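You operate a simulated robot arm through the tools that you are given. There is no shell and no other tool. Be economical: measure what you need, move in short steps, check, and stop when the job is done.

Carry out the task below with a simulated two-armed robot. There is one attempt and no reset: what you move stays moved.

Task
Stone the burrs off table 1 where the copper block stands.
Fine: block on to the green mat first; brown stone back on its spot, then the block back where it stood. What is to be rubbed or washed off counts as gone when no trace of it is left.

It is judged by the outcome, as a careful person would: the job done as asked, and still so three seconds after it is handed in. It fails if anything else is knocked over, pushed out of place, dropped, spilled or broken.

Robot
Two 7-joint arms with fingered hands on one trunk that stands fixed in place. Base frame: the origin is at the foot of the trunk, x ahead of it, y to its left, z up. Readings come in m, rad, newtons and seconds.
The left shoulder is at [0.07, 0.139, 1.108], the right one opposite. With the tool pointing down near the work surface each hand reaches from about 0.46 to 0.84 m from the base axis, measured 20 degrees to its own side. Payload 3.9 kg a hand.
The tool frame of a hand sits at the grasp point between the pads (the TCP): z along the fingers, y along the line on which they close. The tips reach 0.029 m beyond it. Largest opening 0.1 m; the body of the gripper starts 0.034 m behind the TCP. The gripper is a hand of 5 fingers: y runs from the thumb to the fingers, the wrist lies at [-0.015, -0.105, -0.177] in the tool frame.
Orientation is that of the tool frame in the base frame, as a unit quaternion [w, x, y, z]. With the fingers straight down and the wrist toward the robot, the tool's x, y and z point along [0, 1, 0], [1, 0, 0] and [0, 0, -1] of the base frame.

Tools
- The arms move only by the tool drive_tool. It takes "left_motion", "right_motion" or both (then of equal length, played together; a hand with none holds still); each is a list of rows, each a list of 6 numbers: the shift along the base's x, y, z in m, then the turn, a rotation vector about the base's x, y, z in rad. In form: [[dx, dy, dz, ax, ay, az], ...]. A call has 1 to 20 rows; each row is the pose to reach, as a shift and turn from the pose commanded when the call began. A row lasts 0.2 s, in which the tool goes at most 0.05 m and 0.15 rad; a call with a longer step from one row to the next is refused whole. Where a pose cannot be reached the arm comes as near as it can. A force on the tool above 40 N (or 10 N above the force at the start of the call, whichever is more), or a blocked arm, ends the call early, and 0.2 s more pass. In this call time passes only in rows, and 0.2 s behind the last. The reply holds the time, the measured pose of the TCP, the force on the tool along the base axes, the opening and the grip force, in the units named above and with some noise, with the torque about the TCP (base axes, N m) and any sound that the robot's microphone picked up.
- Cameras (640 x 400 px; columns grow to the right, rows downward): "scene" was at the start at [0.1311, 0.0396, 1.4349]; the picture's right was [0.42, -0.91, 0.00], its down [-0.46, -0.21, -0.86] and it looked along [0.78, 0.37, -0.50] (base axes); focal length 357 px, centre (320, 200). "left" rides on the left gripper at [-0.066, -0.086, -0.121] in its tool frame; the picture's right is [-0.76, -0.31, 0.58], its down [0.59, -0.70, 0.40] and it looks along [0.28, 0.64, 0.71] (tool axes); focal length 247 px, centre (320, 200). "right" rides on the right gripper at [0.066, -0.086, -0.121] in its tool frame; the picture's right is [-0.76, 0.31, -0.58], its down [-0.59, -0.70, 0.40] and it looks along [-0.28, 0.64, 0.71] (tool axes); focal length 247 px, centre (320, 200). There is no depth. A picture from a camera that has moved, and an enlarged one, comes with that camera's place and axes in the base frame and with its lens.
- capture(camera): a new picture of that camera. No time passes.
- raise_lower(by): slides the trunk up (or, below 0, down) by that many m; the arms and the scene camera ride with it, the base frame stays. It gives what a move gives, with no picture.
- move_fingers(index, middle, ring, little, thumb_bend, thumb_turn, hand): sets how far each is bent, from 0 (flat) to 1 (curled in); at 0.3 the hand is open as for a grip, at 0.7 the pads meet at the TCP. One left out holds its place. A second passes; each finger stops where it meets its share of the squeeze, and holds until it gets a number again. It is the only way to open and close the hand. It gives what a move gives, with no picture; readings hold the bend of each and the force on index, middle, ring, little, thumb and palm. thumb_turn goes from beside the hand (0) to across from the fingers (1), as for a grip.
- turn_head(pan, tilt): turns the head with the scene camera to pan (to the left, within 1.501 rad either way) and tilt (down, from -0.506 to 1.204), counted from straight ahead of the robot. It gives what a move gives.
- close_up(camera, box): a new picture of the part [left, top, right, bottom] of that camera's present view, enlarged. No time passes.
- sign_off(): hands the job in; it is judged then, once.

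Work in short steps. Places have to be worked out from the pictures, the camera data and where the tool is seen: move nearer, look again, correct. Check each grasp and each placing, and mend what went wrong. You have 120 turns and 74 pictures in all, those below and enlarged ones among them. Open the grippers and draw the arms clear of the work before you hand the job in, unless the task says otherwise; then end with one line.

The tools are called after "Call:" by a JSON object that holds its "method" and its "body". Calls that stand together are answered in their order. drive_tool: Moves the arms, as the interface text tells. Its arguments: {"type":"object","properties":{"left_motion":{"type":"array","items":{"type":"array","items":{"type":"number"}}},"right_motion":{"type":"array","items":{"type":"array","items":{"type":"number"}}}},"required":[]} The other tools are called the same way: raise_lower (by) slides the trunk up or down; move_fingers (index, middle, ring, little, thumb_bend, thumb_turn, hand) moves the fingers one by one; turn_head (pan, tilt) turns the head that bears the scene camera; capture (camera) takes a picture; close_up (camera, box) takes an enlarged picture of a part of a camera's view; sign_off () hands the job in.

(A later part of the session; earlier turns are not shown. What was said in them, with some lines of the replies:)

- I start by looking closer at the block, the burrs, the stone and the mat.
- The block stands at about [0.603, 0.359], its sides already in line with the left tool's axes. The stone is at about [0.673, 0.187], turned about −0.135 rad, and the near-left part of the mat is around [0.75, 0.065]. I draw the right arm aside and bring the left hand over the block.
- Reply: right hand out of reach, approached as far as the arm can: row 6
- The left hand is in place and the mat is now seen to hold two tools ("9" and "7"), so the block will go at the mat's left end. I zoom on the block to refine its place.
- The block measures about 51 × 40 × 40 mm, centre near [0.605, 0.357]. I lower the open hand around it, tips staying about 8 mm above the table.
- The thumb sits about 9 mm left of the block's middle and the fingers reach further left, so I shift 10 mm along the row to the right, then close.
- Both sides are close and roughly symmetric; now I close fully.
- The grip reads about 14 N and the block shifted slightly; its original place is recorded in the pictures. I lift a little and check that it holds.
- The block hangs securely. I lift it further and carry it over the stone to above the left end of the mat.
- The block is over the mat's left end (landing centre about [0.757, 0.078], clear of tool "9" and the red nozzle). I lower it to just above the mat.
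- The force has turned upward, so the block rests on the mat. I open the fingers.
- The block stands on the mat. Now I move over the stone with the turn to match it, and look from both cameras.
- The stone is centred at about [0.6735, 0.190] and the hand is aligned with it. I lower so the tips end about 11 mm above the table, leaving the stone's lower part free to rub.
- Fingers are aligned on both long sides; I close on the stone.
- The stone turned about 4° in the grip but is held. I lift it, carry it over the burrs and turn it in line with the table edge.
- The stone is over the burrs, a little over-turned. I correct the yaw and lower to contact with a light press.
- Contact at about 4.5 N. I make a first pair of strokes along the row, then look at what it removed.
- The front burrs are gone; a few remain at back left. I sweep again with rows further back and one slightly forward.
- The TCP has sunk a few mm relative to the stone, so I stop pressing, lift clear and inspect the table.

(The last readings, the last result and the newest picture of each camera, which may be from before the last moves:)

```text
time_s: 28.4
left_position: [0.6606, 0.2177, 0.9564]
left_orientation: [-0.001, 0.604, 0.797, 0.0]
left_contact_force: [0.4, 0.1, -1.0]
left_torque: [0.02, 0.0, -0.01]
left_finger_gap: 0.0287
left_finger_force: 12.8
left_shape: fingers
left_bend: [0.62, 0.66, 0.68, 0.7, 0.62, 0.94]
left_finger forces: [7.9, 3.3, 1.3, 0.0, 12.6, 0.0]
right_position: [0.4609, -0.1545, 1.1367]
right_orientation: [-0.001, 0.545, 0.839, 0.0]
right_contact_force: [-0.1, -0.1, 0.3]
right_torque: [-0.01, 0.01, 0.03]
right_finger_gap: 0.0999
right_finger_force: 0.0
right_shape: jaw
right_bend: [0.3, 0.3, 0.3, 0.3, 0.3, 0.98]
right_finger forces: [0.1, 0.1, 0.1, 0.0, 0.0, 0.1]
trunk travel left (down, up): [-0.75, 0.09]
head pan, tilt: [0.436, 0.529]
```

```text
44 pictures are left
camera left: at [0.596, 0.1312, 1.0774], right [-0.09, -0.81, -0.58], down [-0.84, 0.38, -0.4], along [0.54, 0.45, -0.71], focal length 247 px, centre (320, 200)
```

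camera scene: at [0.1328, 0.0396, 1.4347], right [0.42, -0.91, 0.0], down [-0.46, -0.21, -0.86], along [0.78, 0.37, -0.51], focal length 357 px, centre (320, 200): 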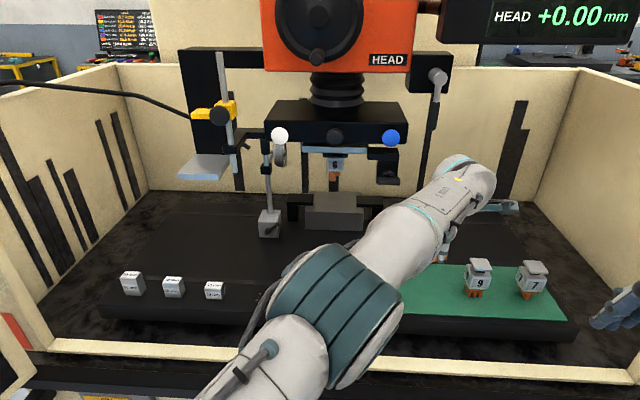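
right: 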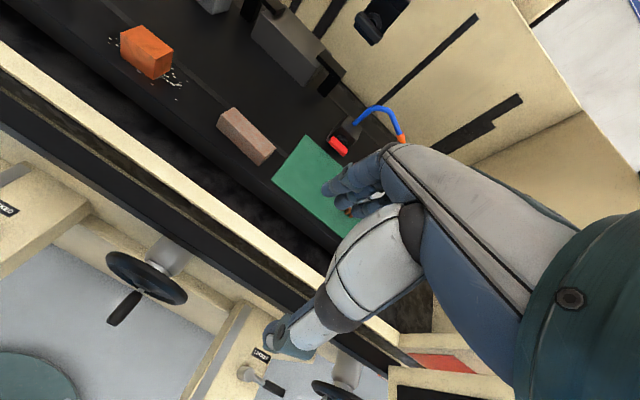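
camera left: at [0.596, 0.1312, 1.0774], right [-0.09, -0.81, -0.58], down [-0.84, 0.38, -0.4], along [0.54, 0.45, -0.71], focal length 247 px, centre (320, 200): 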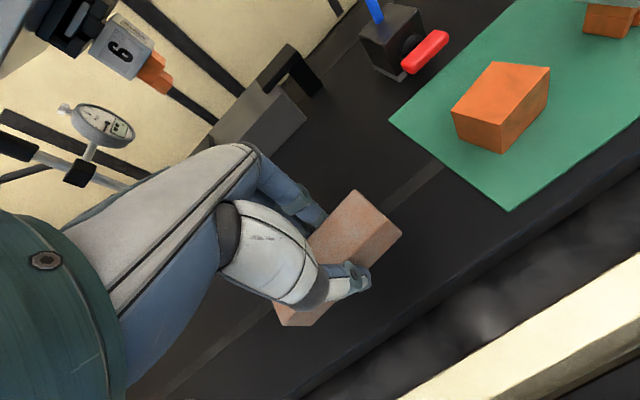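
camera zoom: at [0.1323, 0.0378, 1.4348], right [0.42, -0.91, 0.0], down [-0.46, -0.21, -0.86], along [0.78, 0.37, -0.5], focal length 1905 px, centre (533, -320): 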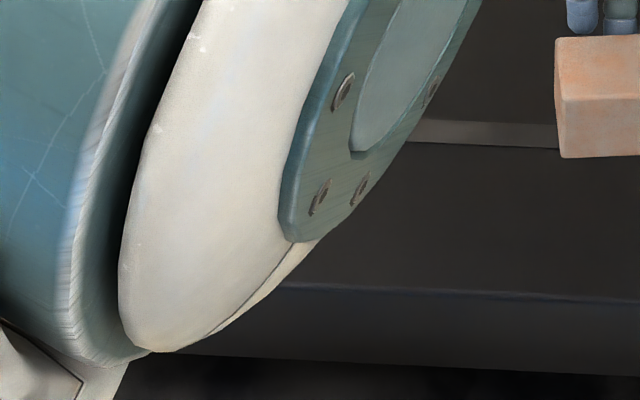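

The arm blocks the view, so I move the hand up and to the left so both cameras can see the spot.

Call:
{"method": "drive_tool", "body": {"left_motion": [[-0.01, 0.02, 0.04, 0, 0, 0], [-0.02, 0.04, 0.08, 0, 0, 0], [-0.035, 0.075, 0.1, 0, 0, 0], [-0.05, 0.11, 0.11, 0, 0, 0], [-0.068, 0.15, 0.11, 0, 0, 0], [-0.082, 0.18, 0.11, 0, 0, 0], [-0.091, 0.2, 0.11, 0, 0, 0]]}}

Call:
{"method": "close_up", "body": {"camera": "scene", "box": [220, 260, 340, 335]}}

Call:
{"method": "capture", "body": {"camera": "left"}}

```text
time_s: 30.0
left_position: [0.5695, 0.4204, 1.066]
left_orientation: [0.0, 0.604, 0.797, 0.0]
left_contact_force: [-0.1, 0.2, -2.0]
left_torque: [0.02, -0.04, 0.01]
left_finger_gap: 0.0289
left_finger_force: 12.2
left_shape: fingers
left_bend: [0.62, 0.66, 0.68, 0.7, 0.62, 0.94]
left_finger forces: [7.7, 3.4, 1.4, 0.0, 12.6, 0.0]
right_position: [0.4609, -0.1524, 1.1388]
right_orientation: [-0.001, 0.545, 0.839, 0.0]
right_contact_force: [-0.4, -1.2, -0.5]
right_torque: [0.03, 0.0, 0.03]
right_finger_gap: 0.0999
right_finger_force: 0.1
right_shape: jaw
right_bend: [0.3, 0.3, 0.3, 0.3, 0.3, 0.98]
right_finger forces: [0.0, 0.0, 0.0, 0.0, 0.0, 0.0]
trunk travel left (down, up): [-0.75, 0.09]
head pan, tilt: [0.436, 0.529]
```

```text
5.33 times, centred on (280, 298) of scene
camera zoom: at [0.1313, 0.0404, 1.4349], right [0.42, -0.91, 0.0], down [-0.46, -0.21, -0.86], along [0.78, 0.36, -0.5], focal length 1905 px, centre (533, -320)
```

zoom: 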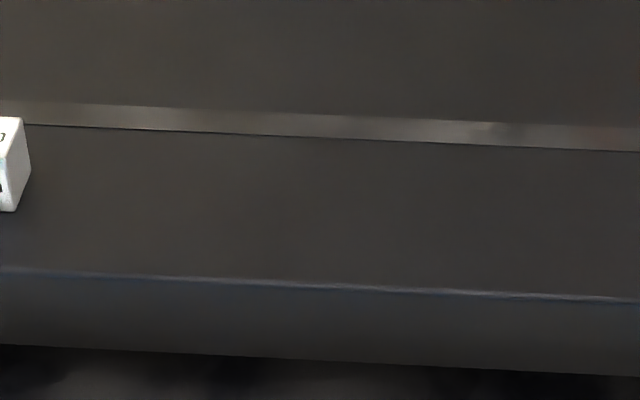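

```text
42 pictures are left
camera left: at [0.5053, 0.3339, 1.187], right [-0.09, -0.81, -0.58], down [-0.84, 0.38, -0.4], along [0.54, 0.45, -0.71], focal length 247 px, centre (320, 200)
```

left: 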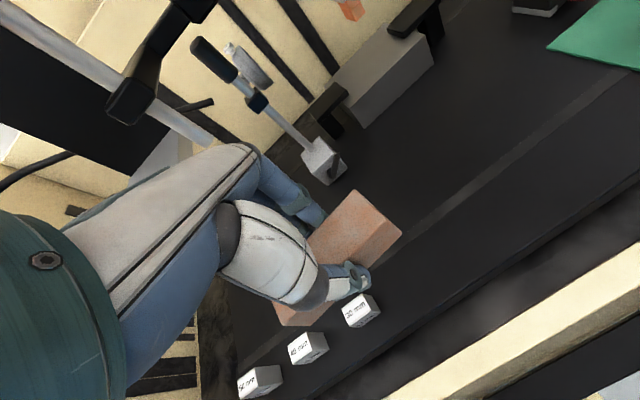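

The table looks clean; I zoom in harder for faint traces before putting the stone back.

Call:
{"method": "close_up", "body": {"camera": "scene", "box": [250, 278, 322, 323]}}

Call:
{"method": "close_up", "body": {"camera": "left", "box": [350, 210, 510, 310]}}

```text
8.89 times, centred on (286, 300) of scene
camera zoom: at [0.1313, 0.0404, 1.4349], right [0.42, -0.91, 0.0], down [-0.46, -0.21, -0.86], along [0.78, 0.36, -0.5], focal length 3175 px, centre (622, -693)
```

zoom: 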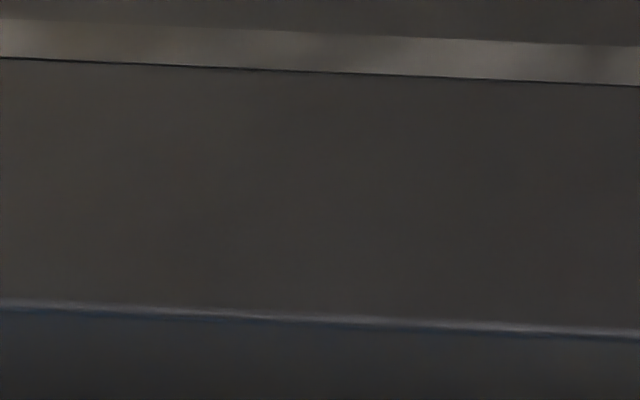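

```text
4.00 times, centred on (430, 260) of left
camera zoom: at [0.5053, 0.3339, 1.187], right [-0.09, -0.81, -0.58], down [-0.84, 0.38, -0.4], along [0.54, 0.45, -0.71], focal length 988 px, centre (-120, -40)
```

zoom: 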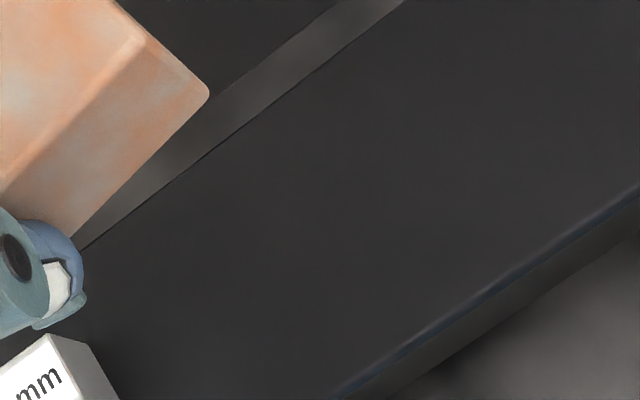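

No trace is left. From the last contact picture the stone is turned about 13° in the hand, so I carry it back above its spot with a −0.225 rad turn, and check.

Call:
{"method": "drive_tool", "body": {"left_motion": [[0.018, -0.04, -0.01, 0, 0, -0.04], [0.036, -0.08, -0.03, 0, 0, -0.08], [0.054, -0.118, -0.055, 0, 0, -0.12], [0.072, -0.156, -0.08, 0, 0, -0.16], [0.09, -0.194, -0.1, 0, 0, -0.2], [0.105, -0.226, -0.115, 0, 0, -0.225], [0.1105, -0.239, -0.125, 0, 0, -0.225]]}}

Call:
{"method": "close_up", "body": {"camera": "scene", "box": [300, 240, 460, 340]}}

Call:
{"method": "close_up", "body": {"camera": "left", "box": [200, 160, 520, 360]}}

```text
time_s: 31.6
left_position: [0.6825, 0.179, 0.9418]
left_orientation: [0.0, 0.69, 0.724, 0.0]
left_contact_force: [0.0, -0.9, -2.3]
left_torque: [0.02, -0.01, -0.01]
left_finger_gap: 0.0286
left_finger_force: 12.7
left_shape: fingers
left_bend: [0.62, 0.66, 0.68, 0.7, 0.62, 0.94]
left_finger forces: [7.6, 3.3, 1.5, 0.0, 12.4, 0.1]
right_position: [0.462, -0.1524, 1.1383]
right_orientation: [0.0, 0.545, 0.838, 0.0]
right_contact_force: [-0.2, 0.3, 0.1]
right_torque: [0.0, 0.0, 0.0]
right_finger_gap: 0.0998
right_finger_force: 0.1
right_shape: jaw
right_bend: [0.3, 0.3, 0.3, 0.3, 0.3, 0.98]
right_finger forces: [0.0, 0.1, 0.0, 0.0, 0.0, 0.0]
trunk travel left (down, up): [-0.75, 0.09]
head pan, tilt: [0.436, 0.529]
```

```text
4.00 times, centred on (380, 290) of scene
camera zoom: at [0.1318, 0.0394, 1.4348], right [0.42, -0.91, 0.0], down [-0.46, -0.21, -0.86], along [0.78, 0.37, -0.5], focal length 1429 px, centre (80, -160)
```

zoom: 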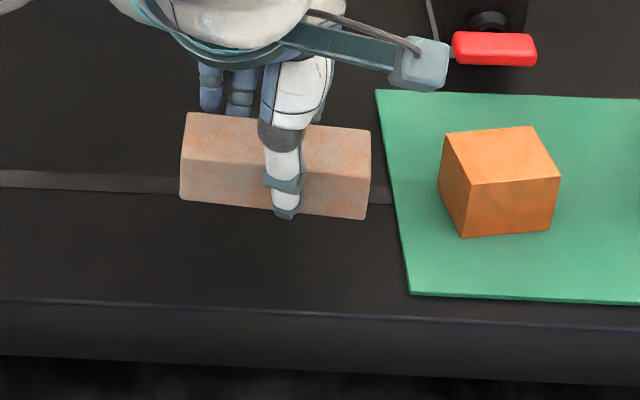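

```text
2.00 times, centred on (360, 260) of left
camera zoom: at [0.5999, 0.1091, 1.0627], right [-0.27, -0.77, -0.58], down [-0.73, 0.55, -0.4], along [0.63, 0.31, -0.71], focal length 494 px, centre (240, 80)
```

zoom: 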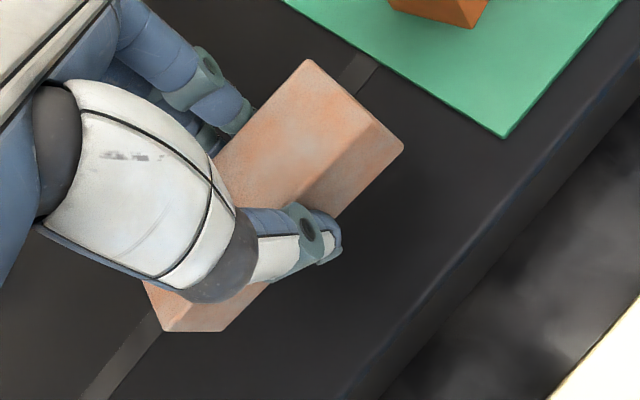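

The yaw matches the original picture; projected landing is about 5 mm short in y. I correct that and lower gently to contact.

Call:
{"method": "drive_tool", "body": {"left_motion": [[0, 0.005, -0.015, 0, 0, 0], [0, 0.005, -0.03, 0, 0, 0], [0, 0.005, -0.037, 0, 0, 0], [0, 0.005, -0.04, 0, 0, 0], [0, 0.005, -0.042, 0, 0, 0]]}}

Call:
{"method": "close_up", "body": {"camera": "scene", "box": [300, 240, 460, 340]}}

```text
time_s: 32.8
left_position: [0.6814, 0.1855, 0.9012]
left_orientation: [0.0, 0.689, 0.725, -0.001]
left_contact_force: [0.7, -0.3, -3.1]
left_torque: [0.0, -0.04, -0.03]
left_finger_gap: 0.0285
left_finger_force: 12.3
left_shape: fingers
left_bend: [0.62, 0.66, 0.68, 0.7, 0.62, 0.94]
left_finger forces: [7.6, 3.2, 1.4, 0.0, 12.4, 0.1]
right_position: [0.4611, -0.1521, 1.138]
right_orientation: [0.0, 0.544, 0.839, 0.0]
right_contact_force: [-0.4, 1.2, -0.1]
right_torque: [0.0, 0.02, -0.01]
right_finger_gap: 0.0995
right_finger_force: 0.1
right_shape: jaw
right_bend: [0.3, 0.3, 0.3, 0.3, 0.3, 0.98]
right_finger forces: [0.1, 0.0, 0.1, 0.0, 0.0, 0.0]
trunk travel left (down, up): [-0.75, 0.09]
head pan, tilt: [0.436, 0.529]
```

```text
4.00 times, centred on (380, 290) of scene
camera zoom: at [0.1316, 0.0397, 1.4349], right [0.42, -0.91, 0.0], down [-0.46, -0.21, -0.86], along [0.78, 0.37, -0.5], focal length 1429 px, centre (80, -160)
```

zoom: 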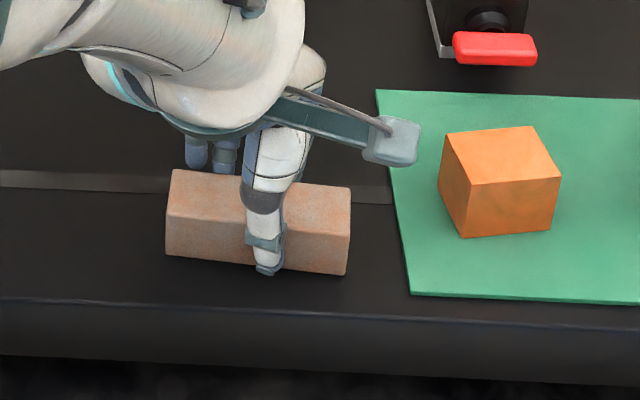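

About 3 mm remain, and 2 mm to the right. I finish lowering.

Call:
{"method": "drive_tool", "body": {"left_motion": [[0.001, -0.002, -0.001, 0, 0, 0], [0.001, -0.002, -0.003, 0, 0, 0], [0.001, -0.002, -0.004, 0, 0, 0]]}}

Call:
{"method": "close_up", "body": {"camera": "scene", "box": [300, 240, 460, 340]}}

```text
time_s: 33.6
left_position: [0.6818, 0.183, 0.8978]
left_orientation: [0.001, 0.689, 0.724, 0.001]
left_contact_force: [-0.6, 0.4, 4.1]
left_torque: [-0.08, 0.17, -0.02]
left_finger_gap: 0.0287
left_finger_force: 13.2
left_shape: fingers
left_bend: [0.62, 0.66, 0.68, 0.7, 0.62, 0.94]
left_finger forces: [7.9, 3.4, 1.6, 0.1, 13.4, 0.1]
right_position: [0.461, -0.1528, 1.1388]
right_orientation: [0.0, 0.545, 0.839, 0.0]
right_contact_force: [0.8, 0.7, 0.8]
right_torque: [0.0, -0.01, 0.01]
right_finger_gap: 0.0998
right_finger_force: 0.1
right_shape: jaw
right_bend: [0.3, 0.3, 0.3, 0.3, 0.3, 0.98]
right_finger forces: [0.1, 0.0, 0.1, 0.0, 0.0, 0.0]
trunk travel left (down, up): [-0.75, 0.09]
head pan, tilt: [0.436, 0.529]
```

```text
4.00 times, centred on (380, 290) of scene
camera zoom: at [0.1302, 0.0394, 1.4351], right [0.42, -0.91, 0.0], down [-0.46, -0.21, -0.86], along [0.78, 0.37, -0.5], focal length 1429 px, centre (80, -160)
```

zoom: 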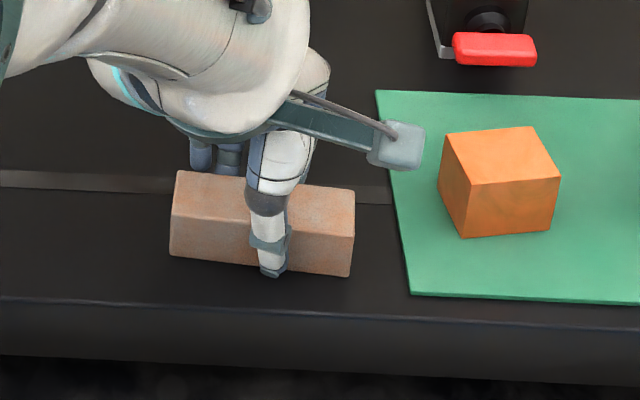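

The stone's corners are within 1–2 mm of their original pixels. I release it.

Call:
{"method": "move_fingers", "body": {"hand": "left", "index": 0.5, "middle": 0.5, "ring": 0.5, "little": 0.5, "thumb_bend": 0.5}}

Call:
{"method": "move_fingers", "body": {"hand": "left", "index": 0.3, "middle": 0.3, "ring": 0.3, "little": 0.3, "thumb_bend": 0.3}}

Call:
{"method": "drive_tool", "body": {"left_motion": [[0, 0, 0.04, 0, 0, 0], [0, 0, 0.085, 0, 0, 0], [0, 0, 0.13, 0, 0, 0], [0.008, -0.01, 0.14, 0, 0, 0.08]]}}

Call:
{"method": "close_up", "body": {"camera": "scene", "box": [300, 240, 460, 340]}}

```text
time_s: 34.6
left_position: [0.683, 0.1837, 0.8979]
left_orientation: [0.001, 0.689, 0.724, 0.001]
left_contact_force: [-0.2, 0.1, 0.1]
left_torque: [-0.01, 0.01, -0.01]
left_finger_gap: 0.0497
left_finger_force: 0.0
left_shape: fingers
left_bend: [0.5, 0.5, 0.5, 0.5, 0.5, 0.97]
left_finger forces: [0.0, 0.1, 0.1, 0.0, 0.0, 0.0]
right_position: [0.461, -0.1536, 1.1371]
right_orientation: [0.0, 0.545, 0.839, 0.0]
right_contact_force: [0.1, 0.1, -0.3]
right_torque: [-0.02, -0.02, -0.01]
right_finger_gap: 0.0997
right_finger_force: 0.0
right_shape: jaw
right_bend: [0.3, 0.3, 0.3, 0.3, 0.3, 0.98]
right_finger forces: [0.1, 0.1, 0.0, 0.0, 0.0, 0.0]
trunk travel left (down, up): [-0.75, 0.09]
head pan, tilt: [0.436, 0.529]
```

```text
time_s: 35.6
left_position: [0.6818, 0.1835, 0.898]
left_orientation: [0.0, 0.689, 0.724, -0.001]
left_contact_force: [0.2, -0.1, 0.3]
left_torque: [0.01, 0.0, -0.02]
left_finger_gap: 0.0983
left_finger_force: 0.1
left_shape: fingers
left_bend: [0.3, 0.3, 0.3, 0.3, 0.3, 0.97]
left_finger forces: [0.0, 0.0, 0.0, 0.0, 0.0, 0.0]
right_position: [0.4605, -0.1532, 1.1377]
right_orientation: [0.0, 0.544, 0.839, 0.0]
right_contact_force: [0.2, -0.7, 0.3]
right_torque: [0.0, -0.01, 0.01]
right_finger_gap: 0.0998
right_finger_force: 0.1
right_shape: jaw
right_bend: [0.3, 0.3, 0.3, 0.3, 0.3, 0.98]
right_finger forces: [0.0, 0.0, 0.0, 0.0, 0.1, 0.0]
trunk travel left (down, up): [-0.75, 0.09]
head pan, tilt: [0.436, 0.529]
```

```text
time_s: 36.6
left_position: [0.6907, 0.172, 1.038]
left_orientation: [-0.001, 0.659, 0.752, 0.001]
left_contact_force: [0.6, -0.5, 0.5]
left_torque: [0.06, 0.01, 0.03]
left_finger_gap: 0.0983
left_finger_force: 0.1
left_shape: fingers
left_bend: [0.3, 0.3, 0.3, 0.3, 0.3, 0.98]
left_finger forces: [0.1, 0.0, 0.0, 0.0, 0.0, 0.0]
right_position: [0.4602, -0.1542, 1.1371]
right_orientation: [-0.001, 0.544, 0.839, 0.0]
right_contact_force: [-0.3, -0.2, 0.0]
right_torque: [0.01, 0.02, -0.01]
right_finger_gap: 0.0996
right_finger_force: 0.0
right_shape: jaw
right_bend: [0.3, 0.3, 0.3, 0.3, 0.3, 0.98]
right_finger forces: [0.0, 0.1, 0.1, 0.0, 0.0, 0.0]
trunk travel left (down, up): [-0.75, 0.09]
head pan, tilt: [0.436, 0.529]
```

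```text
4.00 times, centred on (380, 290) of scene
camera zoom: at [0.132, 0.0377, 1.4348], right [0.42, -0.91, 0.0], down [-0.46, -0.21, -0.86], along [0.78, 0.37, -0.5], focal length 1429 px, centre (80, -160)
```

zoom: 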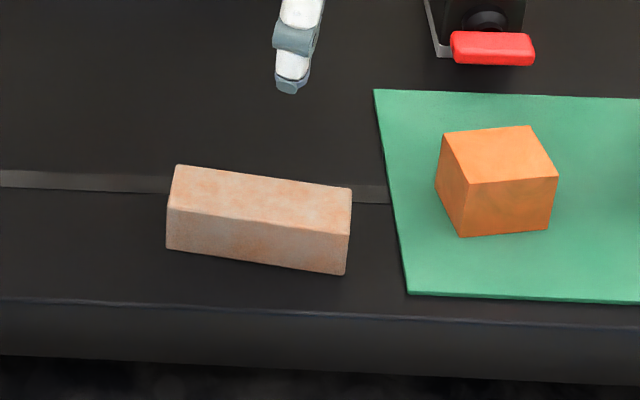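

The stone rests within about 3 mm and 2–3° of where it was, allowing for the slight camera shift. Next is the block: I return to the same hand pose I released it from, so the grip closes without shifting it.

Call:
{"method": "drive_tool", "body": {"left_motion": [[0.014, -0.02, 0.01, 0, 0, 0.06], [0.03, -0.043, 0.01, 0, 0, 0.13], [0.046, -0.066, 0.01, 0, 0, 0.2], [0.06, -0.086, 0.01, 0, 0, 0.26], [0.068, -0.098, 0.01, 0, 0, 0.284], [0.068, -0.098, -0.01, 0, 0, 0.284]]}}

Call:
{"method": "close_up", "body": {"camera": "left", "box": [240, 160, 480, 310]}}

```text
time_s: 38.0
left_position: [0.7592, 0.0754, 1.0284]
left_orientation: [0.0, 0.546, 0.838, 0.0]
left_contact_force: [0.4, -0.3, 0.6]
left_torque: [-0.01, 0.01, -0.03]
left_finger_gap: 0.0985
left_finger_force: 0.0
left_shape: fingers
left_bend: [0.3, 0.3, 0.3, 0.3, 0.3, 0.98]
left_finger forces: [0.1, 0.0, 0.0, 0.0, 0.0, 0.1]
right_position: [0.4604, -0.1529, 1.138]
right_orientation: [-0.001, 0.545, 0.839, 0.0]
right_contact_force: [-0.2, 0.5, -0.4]
right_torque: [-0.02, -0.02, -0.02]
right_finger_gap: 0.1001
right_finger_force: 0.1
right_shape: jaw
right_bend: [0.3, 0.3, 0.3, 0.3, 0.3, 0.98]
right_finger forces: [0.0, 0.0, 0.1, 0.0, 0.0, 0.0]
trunk travel left (down, up): [-0.75, 0.09]
head pan, tilt: [0.436, 0.529]
```

```text
2.67 times, centred on (360, 235) of left
camera zoom: at [0.7062, -0.0193, 1.1479], right [0.02, -0.82, -0.58], down [-0.88, 0.26, -0.4], along [0.47, 0.52, -0.71], focal length 659 px, centre (213, 107)
```

zoom: 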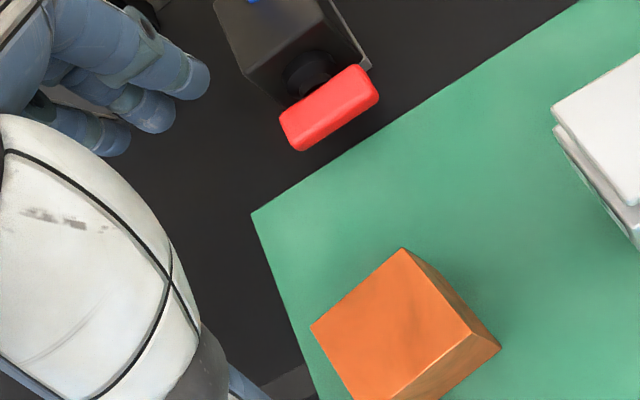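

The pose matches. I descend and close on the block.

Call:
{"method": "drive_tool", "body": {"left_motion": [[0, 0, -0.045, 0, 0, 0], [0, 0, -0.09, 0, 0, 0], [0, 0, -0.115, 0, 0, 0], [0, 0, -0.127, 0, 0, 0]]}}

Call:
{"method": "move_fingers", "body": {"hand": "left", "index": 0.5, "middle": 0.5, "ring": 0.5, "little": 0.5, "thumb_bend": 0.5}}

Call:
{"method": "move_fingers", "body": {"hand": "left", "index": 0.68, "middle": 0.68, "ring": 0.68, "little": 0.5, "thumb_bend": 0.68}}

Call:
{"method": "close_up", "body": {"camera": "left", "box": [240, 160, 480, 310]}}

```text
time_s: 39.0
left_position: [0.7564, 0.0753, 0.9005]
left_orientation: [0.0, 0.547, 0.837, -0.001]
left_contact_force: [-0.5, 0.0, -1.0]
left_torque: [-0.01, -0.02, -0.03]
left_finger_gap: 0.0987
left_finger_force: 0.1
left_shape: fingers
left_bend: [0.3, 0.3, 0.3, 0.3, 0.3, 0.98]
left_finger forces: [0.0, 0.0, 0.0, 0.0, 0.0, 0.1]
right_position: [0.4608, -0.1534, 1.1376]
right_orientation: [0.0, 0.545, 0.838, 0.0]
right_contact_force: [-0.5, 0.4, -0.2]
right_torque: [0.01, -0.02, -0.01]
right_finger_gap: 0.0998
right_finger_force: 0.0
right_shape: jaw
right_bend: [0.3, 0.3, 0.3, 0.3, 0.3, 0.98]
right_finger forces: [0.1, 0.0, 0.0, 0.0, 0.1, 0.0]
trunk travel left (down, up): [-0.75, 0.09]
head pan, tilt: [0.436, 0.529]
```

```text
time_s: 40.0
left_position: [0.7567, 0.077, 0.9011]
left_orientation: [0.0, 0.547, 0.837, 0.0]
left_contact_force: [-1.0, -0.1, 0.3]
left_torque: [0.03, 0.0, -0.01]
left_finger_gap: 0.0504
left_finger_force: 0.0
left_shape: fingers
left_bend: [0.5, 0.5, 0.5, 0.5, 0.5, 0.98]
left_finger forces: [0.0, 0.0, 0.1, 0.0, 0.0, 0.0]
right_position: [0.4613, -0.1528, 1.1372]
right_orientation: [0.001, 0.544, 0.839, 0.0]
right_contact_force: [-0.5, 0.7, 0.0]
right_torque: [-0.02, 0.01, 0.02]
right_finger_gap: 0.0999
right_finger_force: 0.1
right_shape: jaw
right_bend: [0.3, 0.3, 0.3, 0.3, 0.3, 0.98]
right_finger forces: [0.1, 0.0, 0.0, 0.0, 0.0, 0.0]
trunk travel left (down, up): [-0.75, 0.09]
head pan, tilt: [0.436, 0.529]
```

```text
time_s: 41.0
left_position: [0.7568, 0.0762, 0.9012]
left_orientation: [0.0, 0.546, 0.837, -0.001]
left_contact_force: [0.8, 2.3, 1.0]
left_torque: [-0.04, 0.1, -0.04]
left_finger_gap: 0.0361
left_finger_force: 12.1
left_shape: fingers
left_bend: [0.6, 0.64, 0.65, 0.5, 0.58, 0.96]
left_finger forces: [8.1, 3.9, 1.8, 0.0, 11.5, 0.1]
right_position: [0.4608, -0.1531, 1.1376]
right_orientation: [0.0, 0.545, 0.838, 0.0]
right_contact_force: [-0.4, -1.5, 0.4]
right_torque: [-0.02, 0.01, 0.0]
right_finger_gap: 0.0998
right_finger_force: 0.1
right_shape: jaw
right_bend: [0.3, 0.3, 0.3, 0.3, 0.3, 0.98]
right_finger forces: [0.0, 0.1, 0.0, 0.1, 0.1, 0.0]
trunk travel left (down, up): [-0.75, 0.09]
head pan, tilt: [0.436, 0.529]
```

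```text
2.67 times, centred on (360, 235) of left
camera zoom: at [0.7053, -0.0181, 1.0211], right [0.02, -0.82, -0.58], down [-0.88, 0.26, -0.4], along [0.47, 0.52, -0.71], focal length 659 px, centre (213, 107)
```

zoom: 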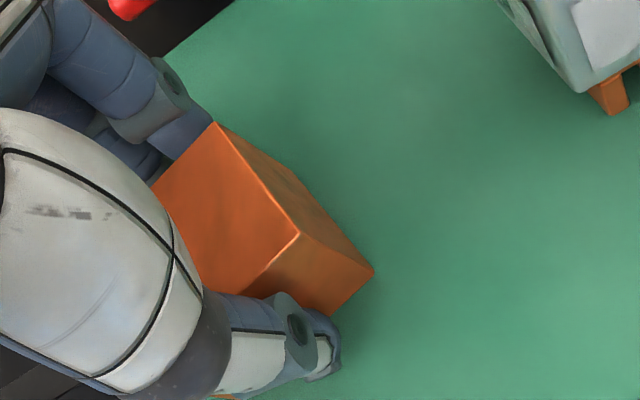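

The grip holds at 12 N. I lift, carry the block back over the stone and stop above its original place with a −0.15 rad turn.

Call:
{"method": "drive_tool", "body": {"left_motion": [[0, 0, 0.025, 0, 0, 0], [0, 0, 0.06, 0, 0, 0], [-0.005, 0.01, 0.095, 0, 0, -0.01], [-0.022, 0.042, 0.1, 0, 0, -0.03], [-0.04, 0.077, 0.1, 0, 0, -0.05], [-0.058, 0.112, 0.1, 0, 0, -0.07], [-0.076, 0.147, 0.1, 0, 0, -0.09], [-0.094, 0.182, 0.1, 0, 0, -0.11], [-0.112, 0.217, 0.1, 0, 0, -0.13], [-0.13, 0.252, 0.1, 0, 0, -0.15], [-0.143, 0.277, 0.09, 0, 0, -0.15], [-0.145, 0.281, 0.06, 0, 0, -0.15], [-0.145, 0.281, 0.04, 0, 0, -0.15]]}}

Call:
{"method": "close_up", "body": {"camera": "scene", "box": [220, 240, 380, 340]}}

```text
time_s: 43.8
left_position: [0.6132, 0.3559, 0.9394]
left_orientation: [0.0, 0.608, 0.794, 0.001]
left_contact_force: [-0.1, -0.6, -7.5]
left_torque: [0.0, -0.08, 0.01]
left_finger_gap: 0.0362
left_finger_force: 12.0
left_shape: fingers
left_bend: [0.6, 0.64, 0.66, 0.5, 0.58, 0.96]
left_finger forces: [7.2, 2.8, 1.2, 0.1, 11.5, 0.0]
right_position: [0.4602, -0.1521, 1.1371]
right_orientation: [0.0, 0.545, 0.838, -0.001]
right_contact_force: [-0.5, 0.0, -0.2]
right_torque: [0.01, 0.01, 0.01]
right_finger_gap: 0.0997
right_finger_force: 0.0
right_shape: jaw
right_bend: [0.3, 0.3, 0.3, 0.3, 0.3, 0.98]
right_finger forces: [0.1, 0.0, 0.0, 0.1, 0.1, 0.0]
trunk travel left (down, up): [-0.75, 0.09]
head pan, tilt: [0.436, 0.529]
```

```text
4.00 times, centred on (300, 290) of scene
camera zoom: at [0.1326, 0.0406, 1.4347], right [0.42, -0.91, 0.0], down [-0.46, -0.21, -0.86], along [0.78, 0.36, -0.51], focal length 1429 px, centre (400, -160)
```

zoom: 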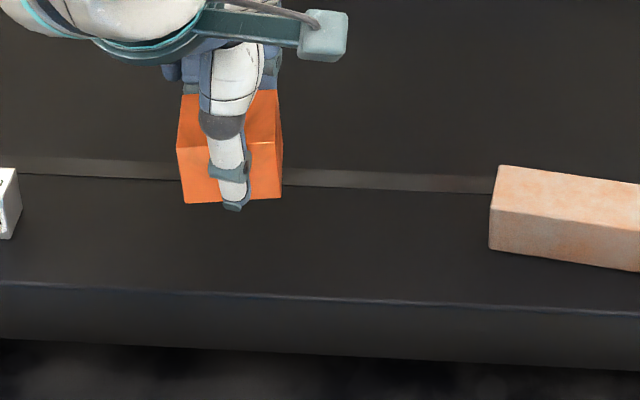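

The block is about 3 mm off and turned 3° too far. I correct and lower to just above the table, then compare pixels (target bottom corners at (194,263) and (287,262) in this zoom).

Call:
{"method": "drive_tool", "body": {"left_motion": [[0.001, 0.002, -0.012, 0, 0, -0.03], [0.001, 0.002, -0.024, 0, 0, -0.055], [0.001, 0.002, -0.034, 0, 0, -0.055], [0.001, 0.002, -0.037, 0, 0, -0.055]]}}

Call:
{"method": "close_up", "body": {"camera": "scene", "box": [220, 240, 380, 340]}}

```text
time_s: 44.8
left_position: [0.6143, 0.3584, 0.9017]
left_orientation: [0.0, 0.63, 0.777, -0.001]
left_contact_force: [-0.1, 0.2, -6.2]
left_torque: [-0.02, -0.04, 0.01]
left_finger_gap: 0.0361
left_finger_force: 11.5
left_shape: fingers
left_bend: [0.6, 0.64, 0.66, 0.5, 0.58, 0.96]
left_finger forces: [7.2, 2.9, 1.1, 0.1, 11.5, 0.1]
right_position: [0.4614, -0.1513, 1.1374]
right_orientation: [-0.001, 0.545, 0.838, -0.001]
right_contact_force: [-0.2, 0.0, -0.5]
right_torque: [0.02, 0.0, 0.01]
right_finger_gap: 0.0998
right_finger_force: 0.1
right_shape: jaw
right_bend: [0.3, 0.3, 0.3, 0.3, 0.3, 0.98]
right_finger forces: [0.1, 0.1, 0.0, 0.0, 0.0, 0.0]
trunk travel left (down, up): [-0.75, 0.09]
head pan, tilt: [0.436, 0.529]
```

```text
4.00 times, centred on (300, 290) of scene
camera zoom: at [0.1325, 0.0405, 1.4347], right [0.42, -0.91, 0.0], down [-0.46, -0.21, -0.86], along [0.78, 0.36, -0.51], focal length 1429 px, centre (400, -160)
```

zoom: 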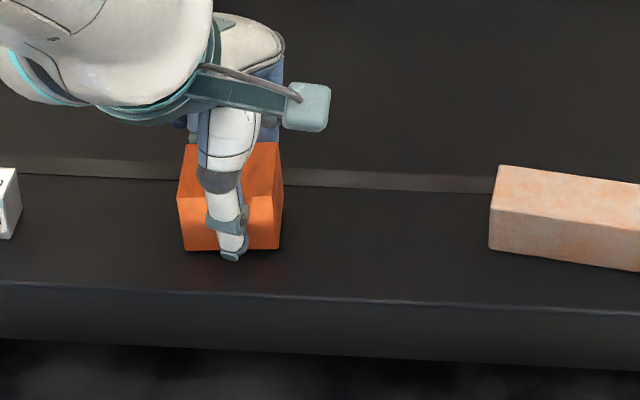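

It needs about 4.5 mm right and 5 mm toward the robot, plus the last ~3 mm down.

Call:
{"method": "drive_tool", "body": {"left_motion": [[-0.0026, -0.0062, 0.0, 0, 0, 0], [-0.0026, -0.0062, -0.002, 0, 0, 0], [-0.0026, -0.0062, -0.004, 0, 0, 0]]}}

Call:
{"method": "close_up", "body": {"camera": "scene", "box": [220, 240, 380, 340]}}

```text
time_s: 45.6
left_position: [0.6119, 0.3522, 0.8991]
left_orientation: [0.0, 0.63, 0.777, 0.0]
left_contact_force: [0.1, 0.7, -4.6]
left_torque: [0.01, 0.01, 0.0]
left_finger_gap: 0.0361
left_finger_force: 11.4
left_shape: fingers
left_bend: [0.6, 0.64, 0.66, 0.5, 0.58, 0.96]
left_finger forces: [7.1, 3.2, 1.4, 0.0, 11.4, 0.0]
right_position: [0.4605, -0.1522, 1.1367]
right_orientation: [0.0, 0.545, 0.838, 0.0]
right_contact_force: [0.1, -0.4, 0.5]
right_torque: [-0.03, -0.01, -0.02]
right_finger_gap: 0.0998
right_finger_force: 0.0
right_shape: jaw
right_bend: [0.3, 0.3, 0.3, 0.3, 0.3, 0.98]
right_finger forces: [0.1, 0.0, 0.0, 0.1, 0.1, 0.0]
trunk travel left (down, up): [-0.75, 0.09]
head pan, tilt: [0.436, 0.529]
```

```text
4.00 times, centred on (300, 290) of scene
camera zoom: at [0.1318, 0.0399, 1.4349], right [0.42, -0.91, 0.0], down [-0.46, -0.21, -0.86], along [0.78, 0.37, -0.5], focal length 1429 px, centre (400, -160)
```

zoom: 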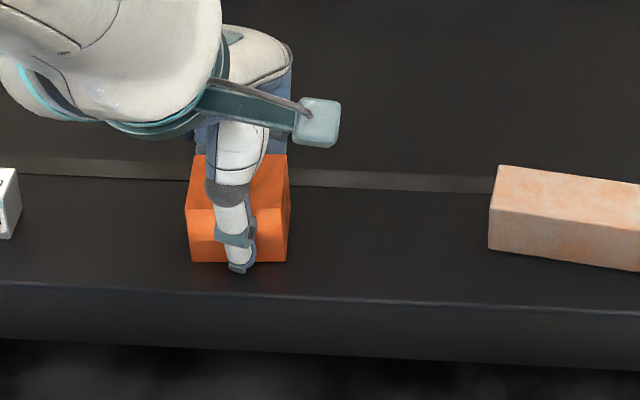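

Corners now match the originals. I settle the last 1.5 mm and release.

Call:
{"method": "drive_tool", "body": {"left_motion": [[0, 0, -0.001, 0, 0, 0], [0, 0, -0.002, 0, 0, 0]]}}

Call:
{"method": "move_fingers", "body": {"hand": "left", "index": 0.5, "middle": 0.5, "ring": 0.5, "little": 0.45, "thumb_bend": 0.5}}

Call:
{"method": "move_fingers", "body": {"hand": "left", "index": 0.3, "middle": 0.3, "ring": 0.3, "little": 0.3, "thumb_bend": 0.3}}

Call:
{"method": "drive_tool", "body": {"left_motion": [[0, 0, 0.04, 0, 0, 0], [0, 0, 0.085, 0, 0, 0], [0, 0, 0.13, 0, 0, 0], [0.0, 0.01, 0.16, 0, 0, 0]]}}

Call:
{"method": "close_up", "body": {"camera": "scene", "box": [240, 240, 400, 340]}}

```text
time_s: 46.2
left_position: [0.6115, 0.3514, 0.8973]
left_orientation: [0.0, 0.63, 0.777, 0.001]
left_contact_force: [1.3, 0.8, 1.0]
left_torque: [0.03, 0.13, 0.01]
left_finger_gap: 0.036
left_finger_force: 12.3
left_shape: fingers
left_bend: [0.6, 0.64, 0.66, 0.5, 0.58, 0.96]
left_finger forces: [7.8, 3.3, 1.6, 0.0, 11.5, 0.0]
right_position: [0.4606, -0.1524, 1.1371]
right_orientation: [0.0, 0.545, 0.839, 0.0]
right_contact_force: [0.4, -0.4, 0.8]
right_torque: [0.0, -0.02, -0.04]
right_finger_gap: 0.1
right_finger_force: 0.0
right_shape: jaw
right_bend: [0.3, 0.3, 0.3, 0.3, 0.3, 0.98]
right_finger forces: [0.0, 0.0, 0.0, 0.1, 0.1, 0.0]
trunk travel left (down, up): [-0.75, 0.09]
head pan, tilt: [0.436, 0.529]
```

```text
time_s: 47.2
left_position: [0.6115, 0.3518, 0.8952]
left_orientation: [0.0, 0.63, 0.777, 0.0]
left_contact_force: [0.3, -0.7, 0.1]
left_torque: [-0.01, 0.04, 0.02]
left_finger_gap: 0.05
left_finger_force: 0.4
left_shape: fingers
left_bend: [0.5, 0.5, 0.5, 0.45, 0.5, 0.97]
left_finger forces: [0.2, 0.1, 0.1, 0.0, 0.3, 0.0]
right_position: [0.4601, -0.1536, 1.1366]
right_orientation: [0.0, 0.545, 0.839, 0.001]
right_contact_force: [0.0, -0.6, 0.7]
right_torque: [-0.03, 0.03, 0.03]
right_finger_gap: 0.0999
right_finger_force: 0.1
right_shape: jaw
right_bend: [0.3, 0.3, 0.3, 0.3, 0.3, 0.98]
right_finger forces: [0.0, 0.1, 0.0, 0.0, 0.1, 0.0]
trunk travel left (down, up): [-0.75, 0.09]
head pan, tilt: [0.436, 0.529]
```

```text
time_s: 48.2
left_position: [0.611, 0.3512, 0.8962]
left_orientation: [0.0, 0.631, 0.776, -0.001]
left_contact_force: [0.1, -0.1, -0.6]
left_torque: [0.03, -0.05, 0.04]
left_finger_gap: 0.0985
left_finger_force: 0.0
left_shape: fingers
left_bend: [0.3, 0.3, 0.3, 0.3, 0.3, 0.97]
left_finger forces: [0.1, 0.1, 0.1, 0.1, 0.0, 0.0]
right_position: [0.4608, -0.1516, 1.137]
right_orientation: [0.0, 0.544, 0.839, 0.001]
right_contact_force: [-0.3, 0.2, -0.2]
right_torque: [-0.01, -0.02, -0.02]
right_finger_gap: 0.0997
right_finger_force: 0.1
right_shape: jaw
right_bend: [0.3, 0.3, 0.3, 0.3, 0.3, 0.98]
right_finger forces: [0.0, 0.1, 0.0, 0.1, 0.0, 0.0]
trunk travel left (down, up): [-0.75, 0.09]
head pan, tilt: [0.436, 0.529]
```

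```text
time_s: 49.2
left_position: [0.6116, 0.3631, 1.0582]
left_orientation: [0.0, 0.629, 0.777, 0.0]
left_contact_force: [0.0, -0.9, -0.4]
left_torque: [0.0, 0.0, 0.0]
left_finger_gap: 0.0986
left_finger_force: 0.1
left_shape: fingers
left_bend: [0.3, 0.3, 0.3, 0.3, 0.3, 0.98]
left_finger forces: [0.0, 0.0, 0.1, 0.0, 0.0, 0.1]
right_position: [0.461, -0.1529, 1.1385]
right_orientation: [0.001, 0.545, 0.839, -0.001]
right_contact_force: [0.3, 0.3, -0.2]
right_torque: [0.01, 0.03, -0.01]
right_finger_gap: 0.0999
right_finger_force: 0.1
right_shape: jaw
right_bend: [0.3, 0.3, 0.3, 0.3, 0.3, 0.98]
right_finger forces: [0.1, 0.0, 0.0, 0.1, 0.1, 0.0]
trunk travel left (down, up): [-0.75, 0.09]
head pan, tilt: [0.436, 0.529]
```

```text
4.00 times, centred on (320, 290) of scene
camera zoom: at [0.1306, 0.0402, 1.4349], right [0.42, -0.91, 0.0], down [-0.46, -0.21, -0.86], along [0.78, 0.37, -0.5], focal length 1429 px, centre (320, -160)
```

zoom: 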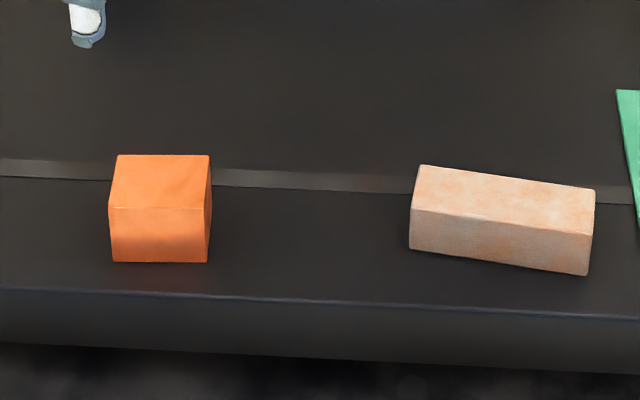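

The block stands exactly on its original pixels and the stone is within about 5 mm of its spot. I draw the left arm back to its starting place and take a final look.

Call:
{"method": "drive_tool", "body": {"left_motion": [[-0.02, 0.006, 0.04, 0, 0, 0.05], [-0.05, 0.015, 0.08, 0, 0, 0.1], [-0.085, 0.028, 0.105, 0, 0, 0.15], [-0.12, 0.04, 0.12, 0, 0, 0.19], [-0.16, 0.05, 0.125, 0, 0, 0.19], [-0.19, 0.057, 0.127, 0, 0, 0.19]]}}

Call:
{"method": "capture", "body": {"camera": "scene"}}

Call:
{"method": "close_up", "body": {"camera": "scene", "box": [230, 260, 330, 322]}}

Call:
{"method": "close_up", "body": {"camera": "left", "box": [400, 60, 640, 210]}}

```text
refused: row 2 steps farther than a row can; nothing moved
```

```text
28 pictures are left
camera scene: at [0.1306, 0.0402, 1.4349], right [0.42, -0.91, 0.0], down [-0.46, -0.21, -0.86], along [0.78, 0.37, -0.5], focal length 357 px, centre (320, 200)
```

scene: 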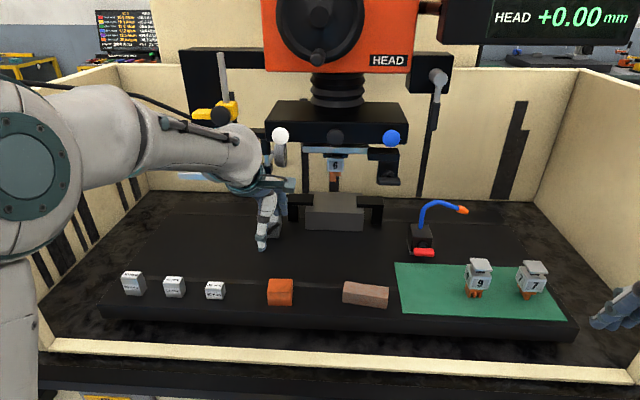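

```text
6.40 times, centred on (280, 291) of scene
camera zoom: at [0.1306, 0.0402, 1.4349], right [0.42, -0.91, 0.0], down [-0.46, -0.21, -0.86], along [0.78, 0.37, -0.5], focal length 2286 px, centre (576, -382)
```

zoom: 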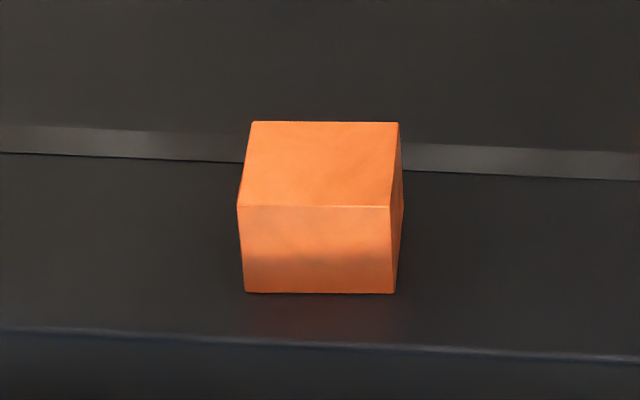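

```text
2.67 times, centred on (520, 135) of left
camera zoom: at [0.541, 0.282, 1.1788], right [-0.14, -0.8, -0.58], down [-0.81, 0.43, -0.4], along [0.57, 0.41, -0.71], focal length 659 px, centre (-213, 373)
```

zoom: 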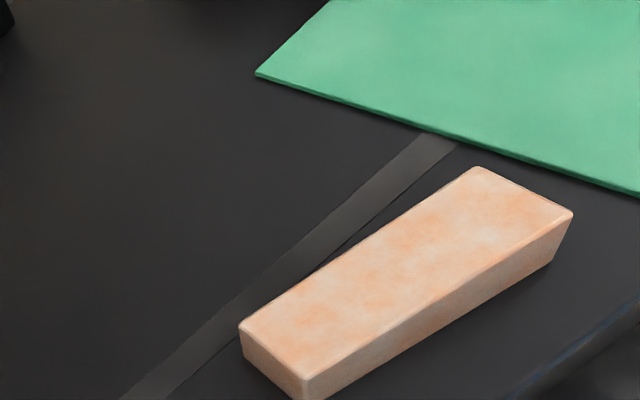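

The row step was too long, so nothing moved; everything on the table looks right. I withdraw with shorter steps.

Call:
{"method": "drive_tool", "body": {"left_motion": [[-0.015, 0.005, 0.03, 0, 0, 0.04], [-0.035, 0.01, 0.06, 0, 0, 0.08], [-0.06, 0.02, 0.085, 0, 0, 0.12], [-0.09, 0.03, 0.105, 0, 0, 0.16], [-0.12, 0.04, 0.12, 0, 0, 0.19], [-0.155, 0.05, 0.125, 0, 0, 0.19], [-0.19, 0.057, 0.127, 0, 0, 0.19]]}}

Call:
{"method": "capture", "body": {"camera": "scene"}}

```text
time_s: 50.8
left_position: [0.4212, 0.4265, 1.1821]
left_orientation: [0.006, 0.554, 0.832, -0.005]
left_contact_force: [-0.6, -0.2, 0.8]
left_torque: [-0.01, -0.03, 0.03]
left_finger_gap: 0.0985
left_finger_force: 0.0
left_shape: fingers
left_bend: [0.3, 0.3, 0.3, 0.3, 0.3, 0.98]
left_finger forces: [0.0, 0.0, 0.0, 0.0, 0.0, 0.0]
left hand out of reach, approached as far as the arm can: row 7
right_position: [0.4591, -0.1514, 1.1383]
right_orientation: [0.001, 0.545, 0.839, -0.001]
right_contact_force: [0.0, -0.3, 0.0]
right_torque: [0.0, 0.05, 0.0]
right_finger_gap: 0.0999
right_finger_force: 0.1
right_shape: jaw
right_bend: [0.3, 0.3, 0.3, 0.3, 0.3, 0.98]
right_finger forces: [0.0, 0.1, 0.1, 0.0, 0.0, 0.0]
trunk travel left (down, up): [-0.75, 0.09]
head pan, tilt: [0.436, 0.529]
```

```text
25 pictures are left
camera scene: at [0.1299, 0.0406, 1.435], right [0.42, -0.91, 0.0], down [-0.46, -0.21, -0.86], along [0.78, 0.36, -0.5], focal length 357 px, centre (320, 200)
```

scene: 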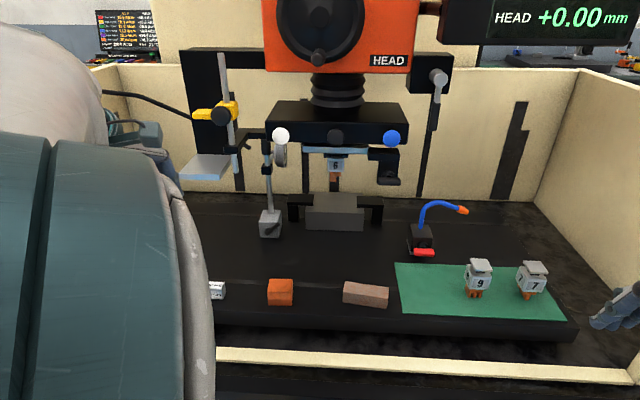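

Both arms are clear with open hands, the burrs are gone, and the stone and block are back in place, so I hand in.

Call:
{"method": "sign_off", "body": {}}

```text
The job is handed in.
```

The burrs are stoned off table 1 with no trace left in close-up. The stone is back within about 5 mm and 3° of its spot, and the copper block is back where it stood.
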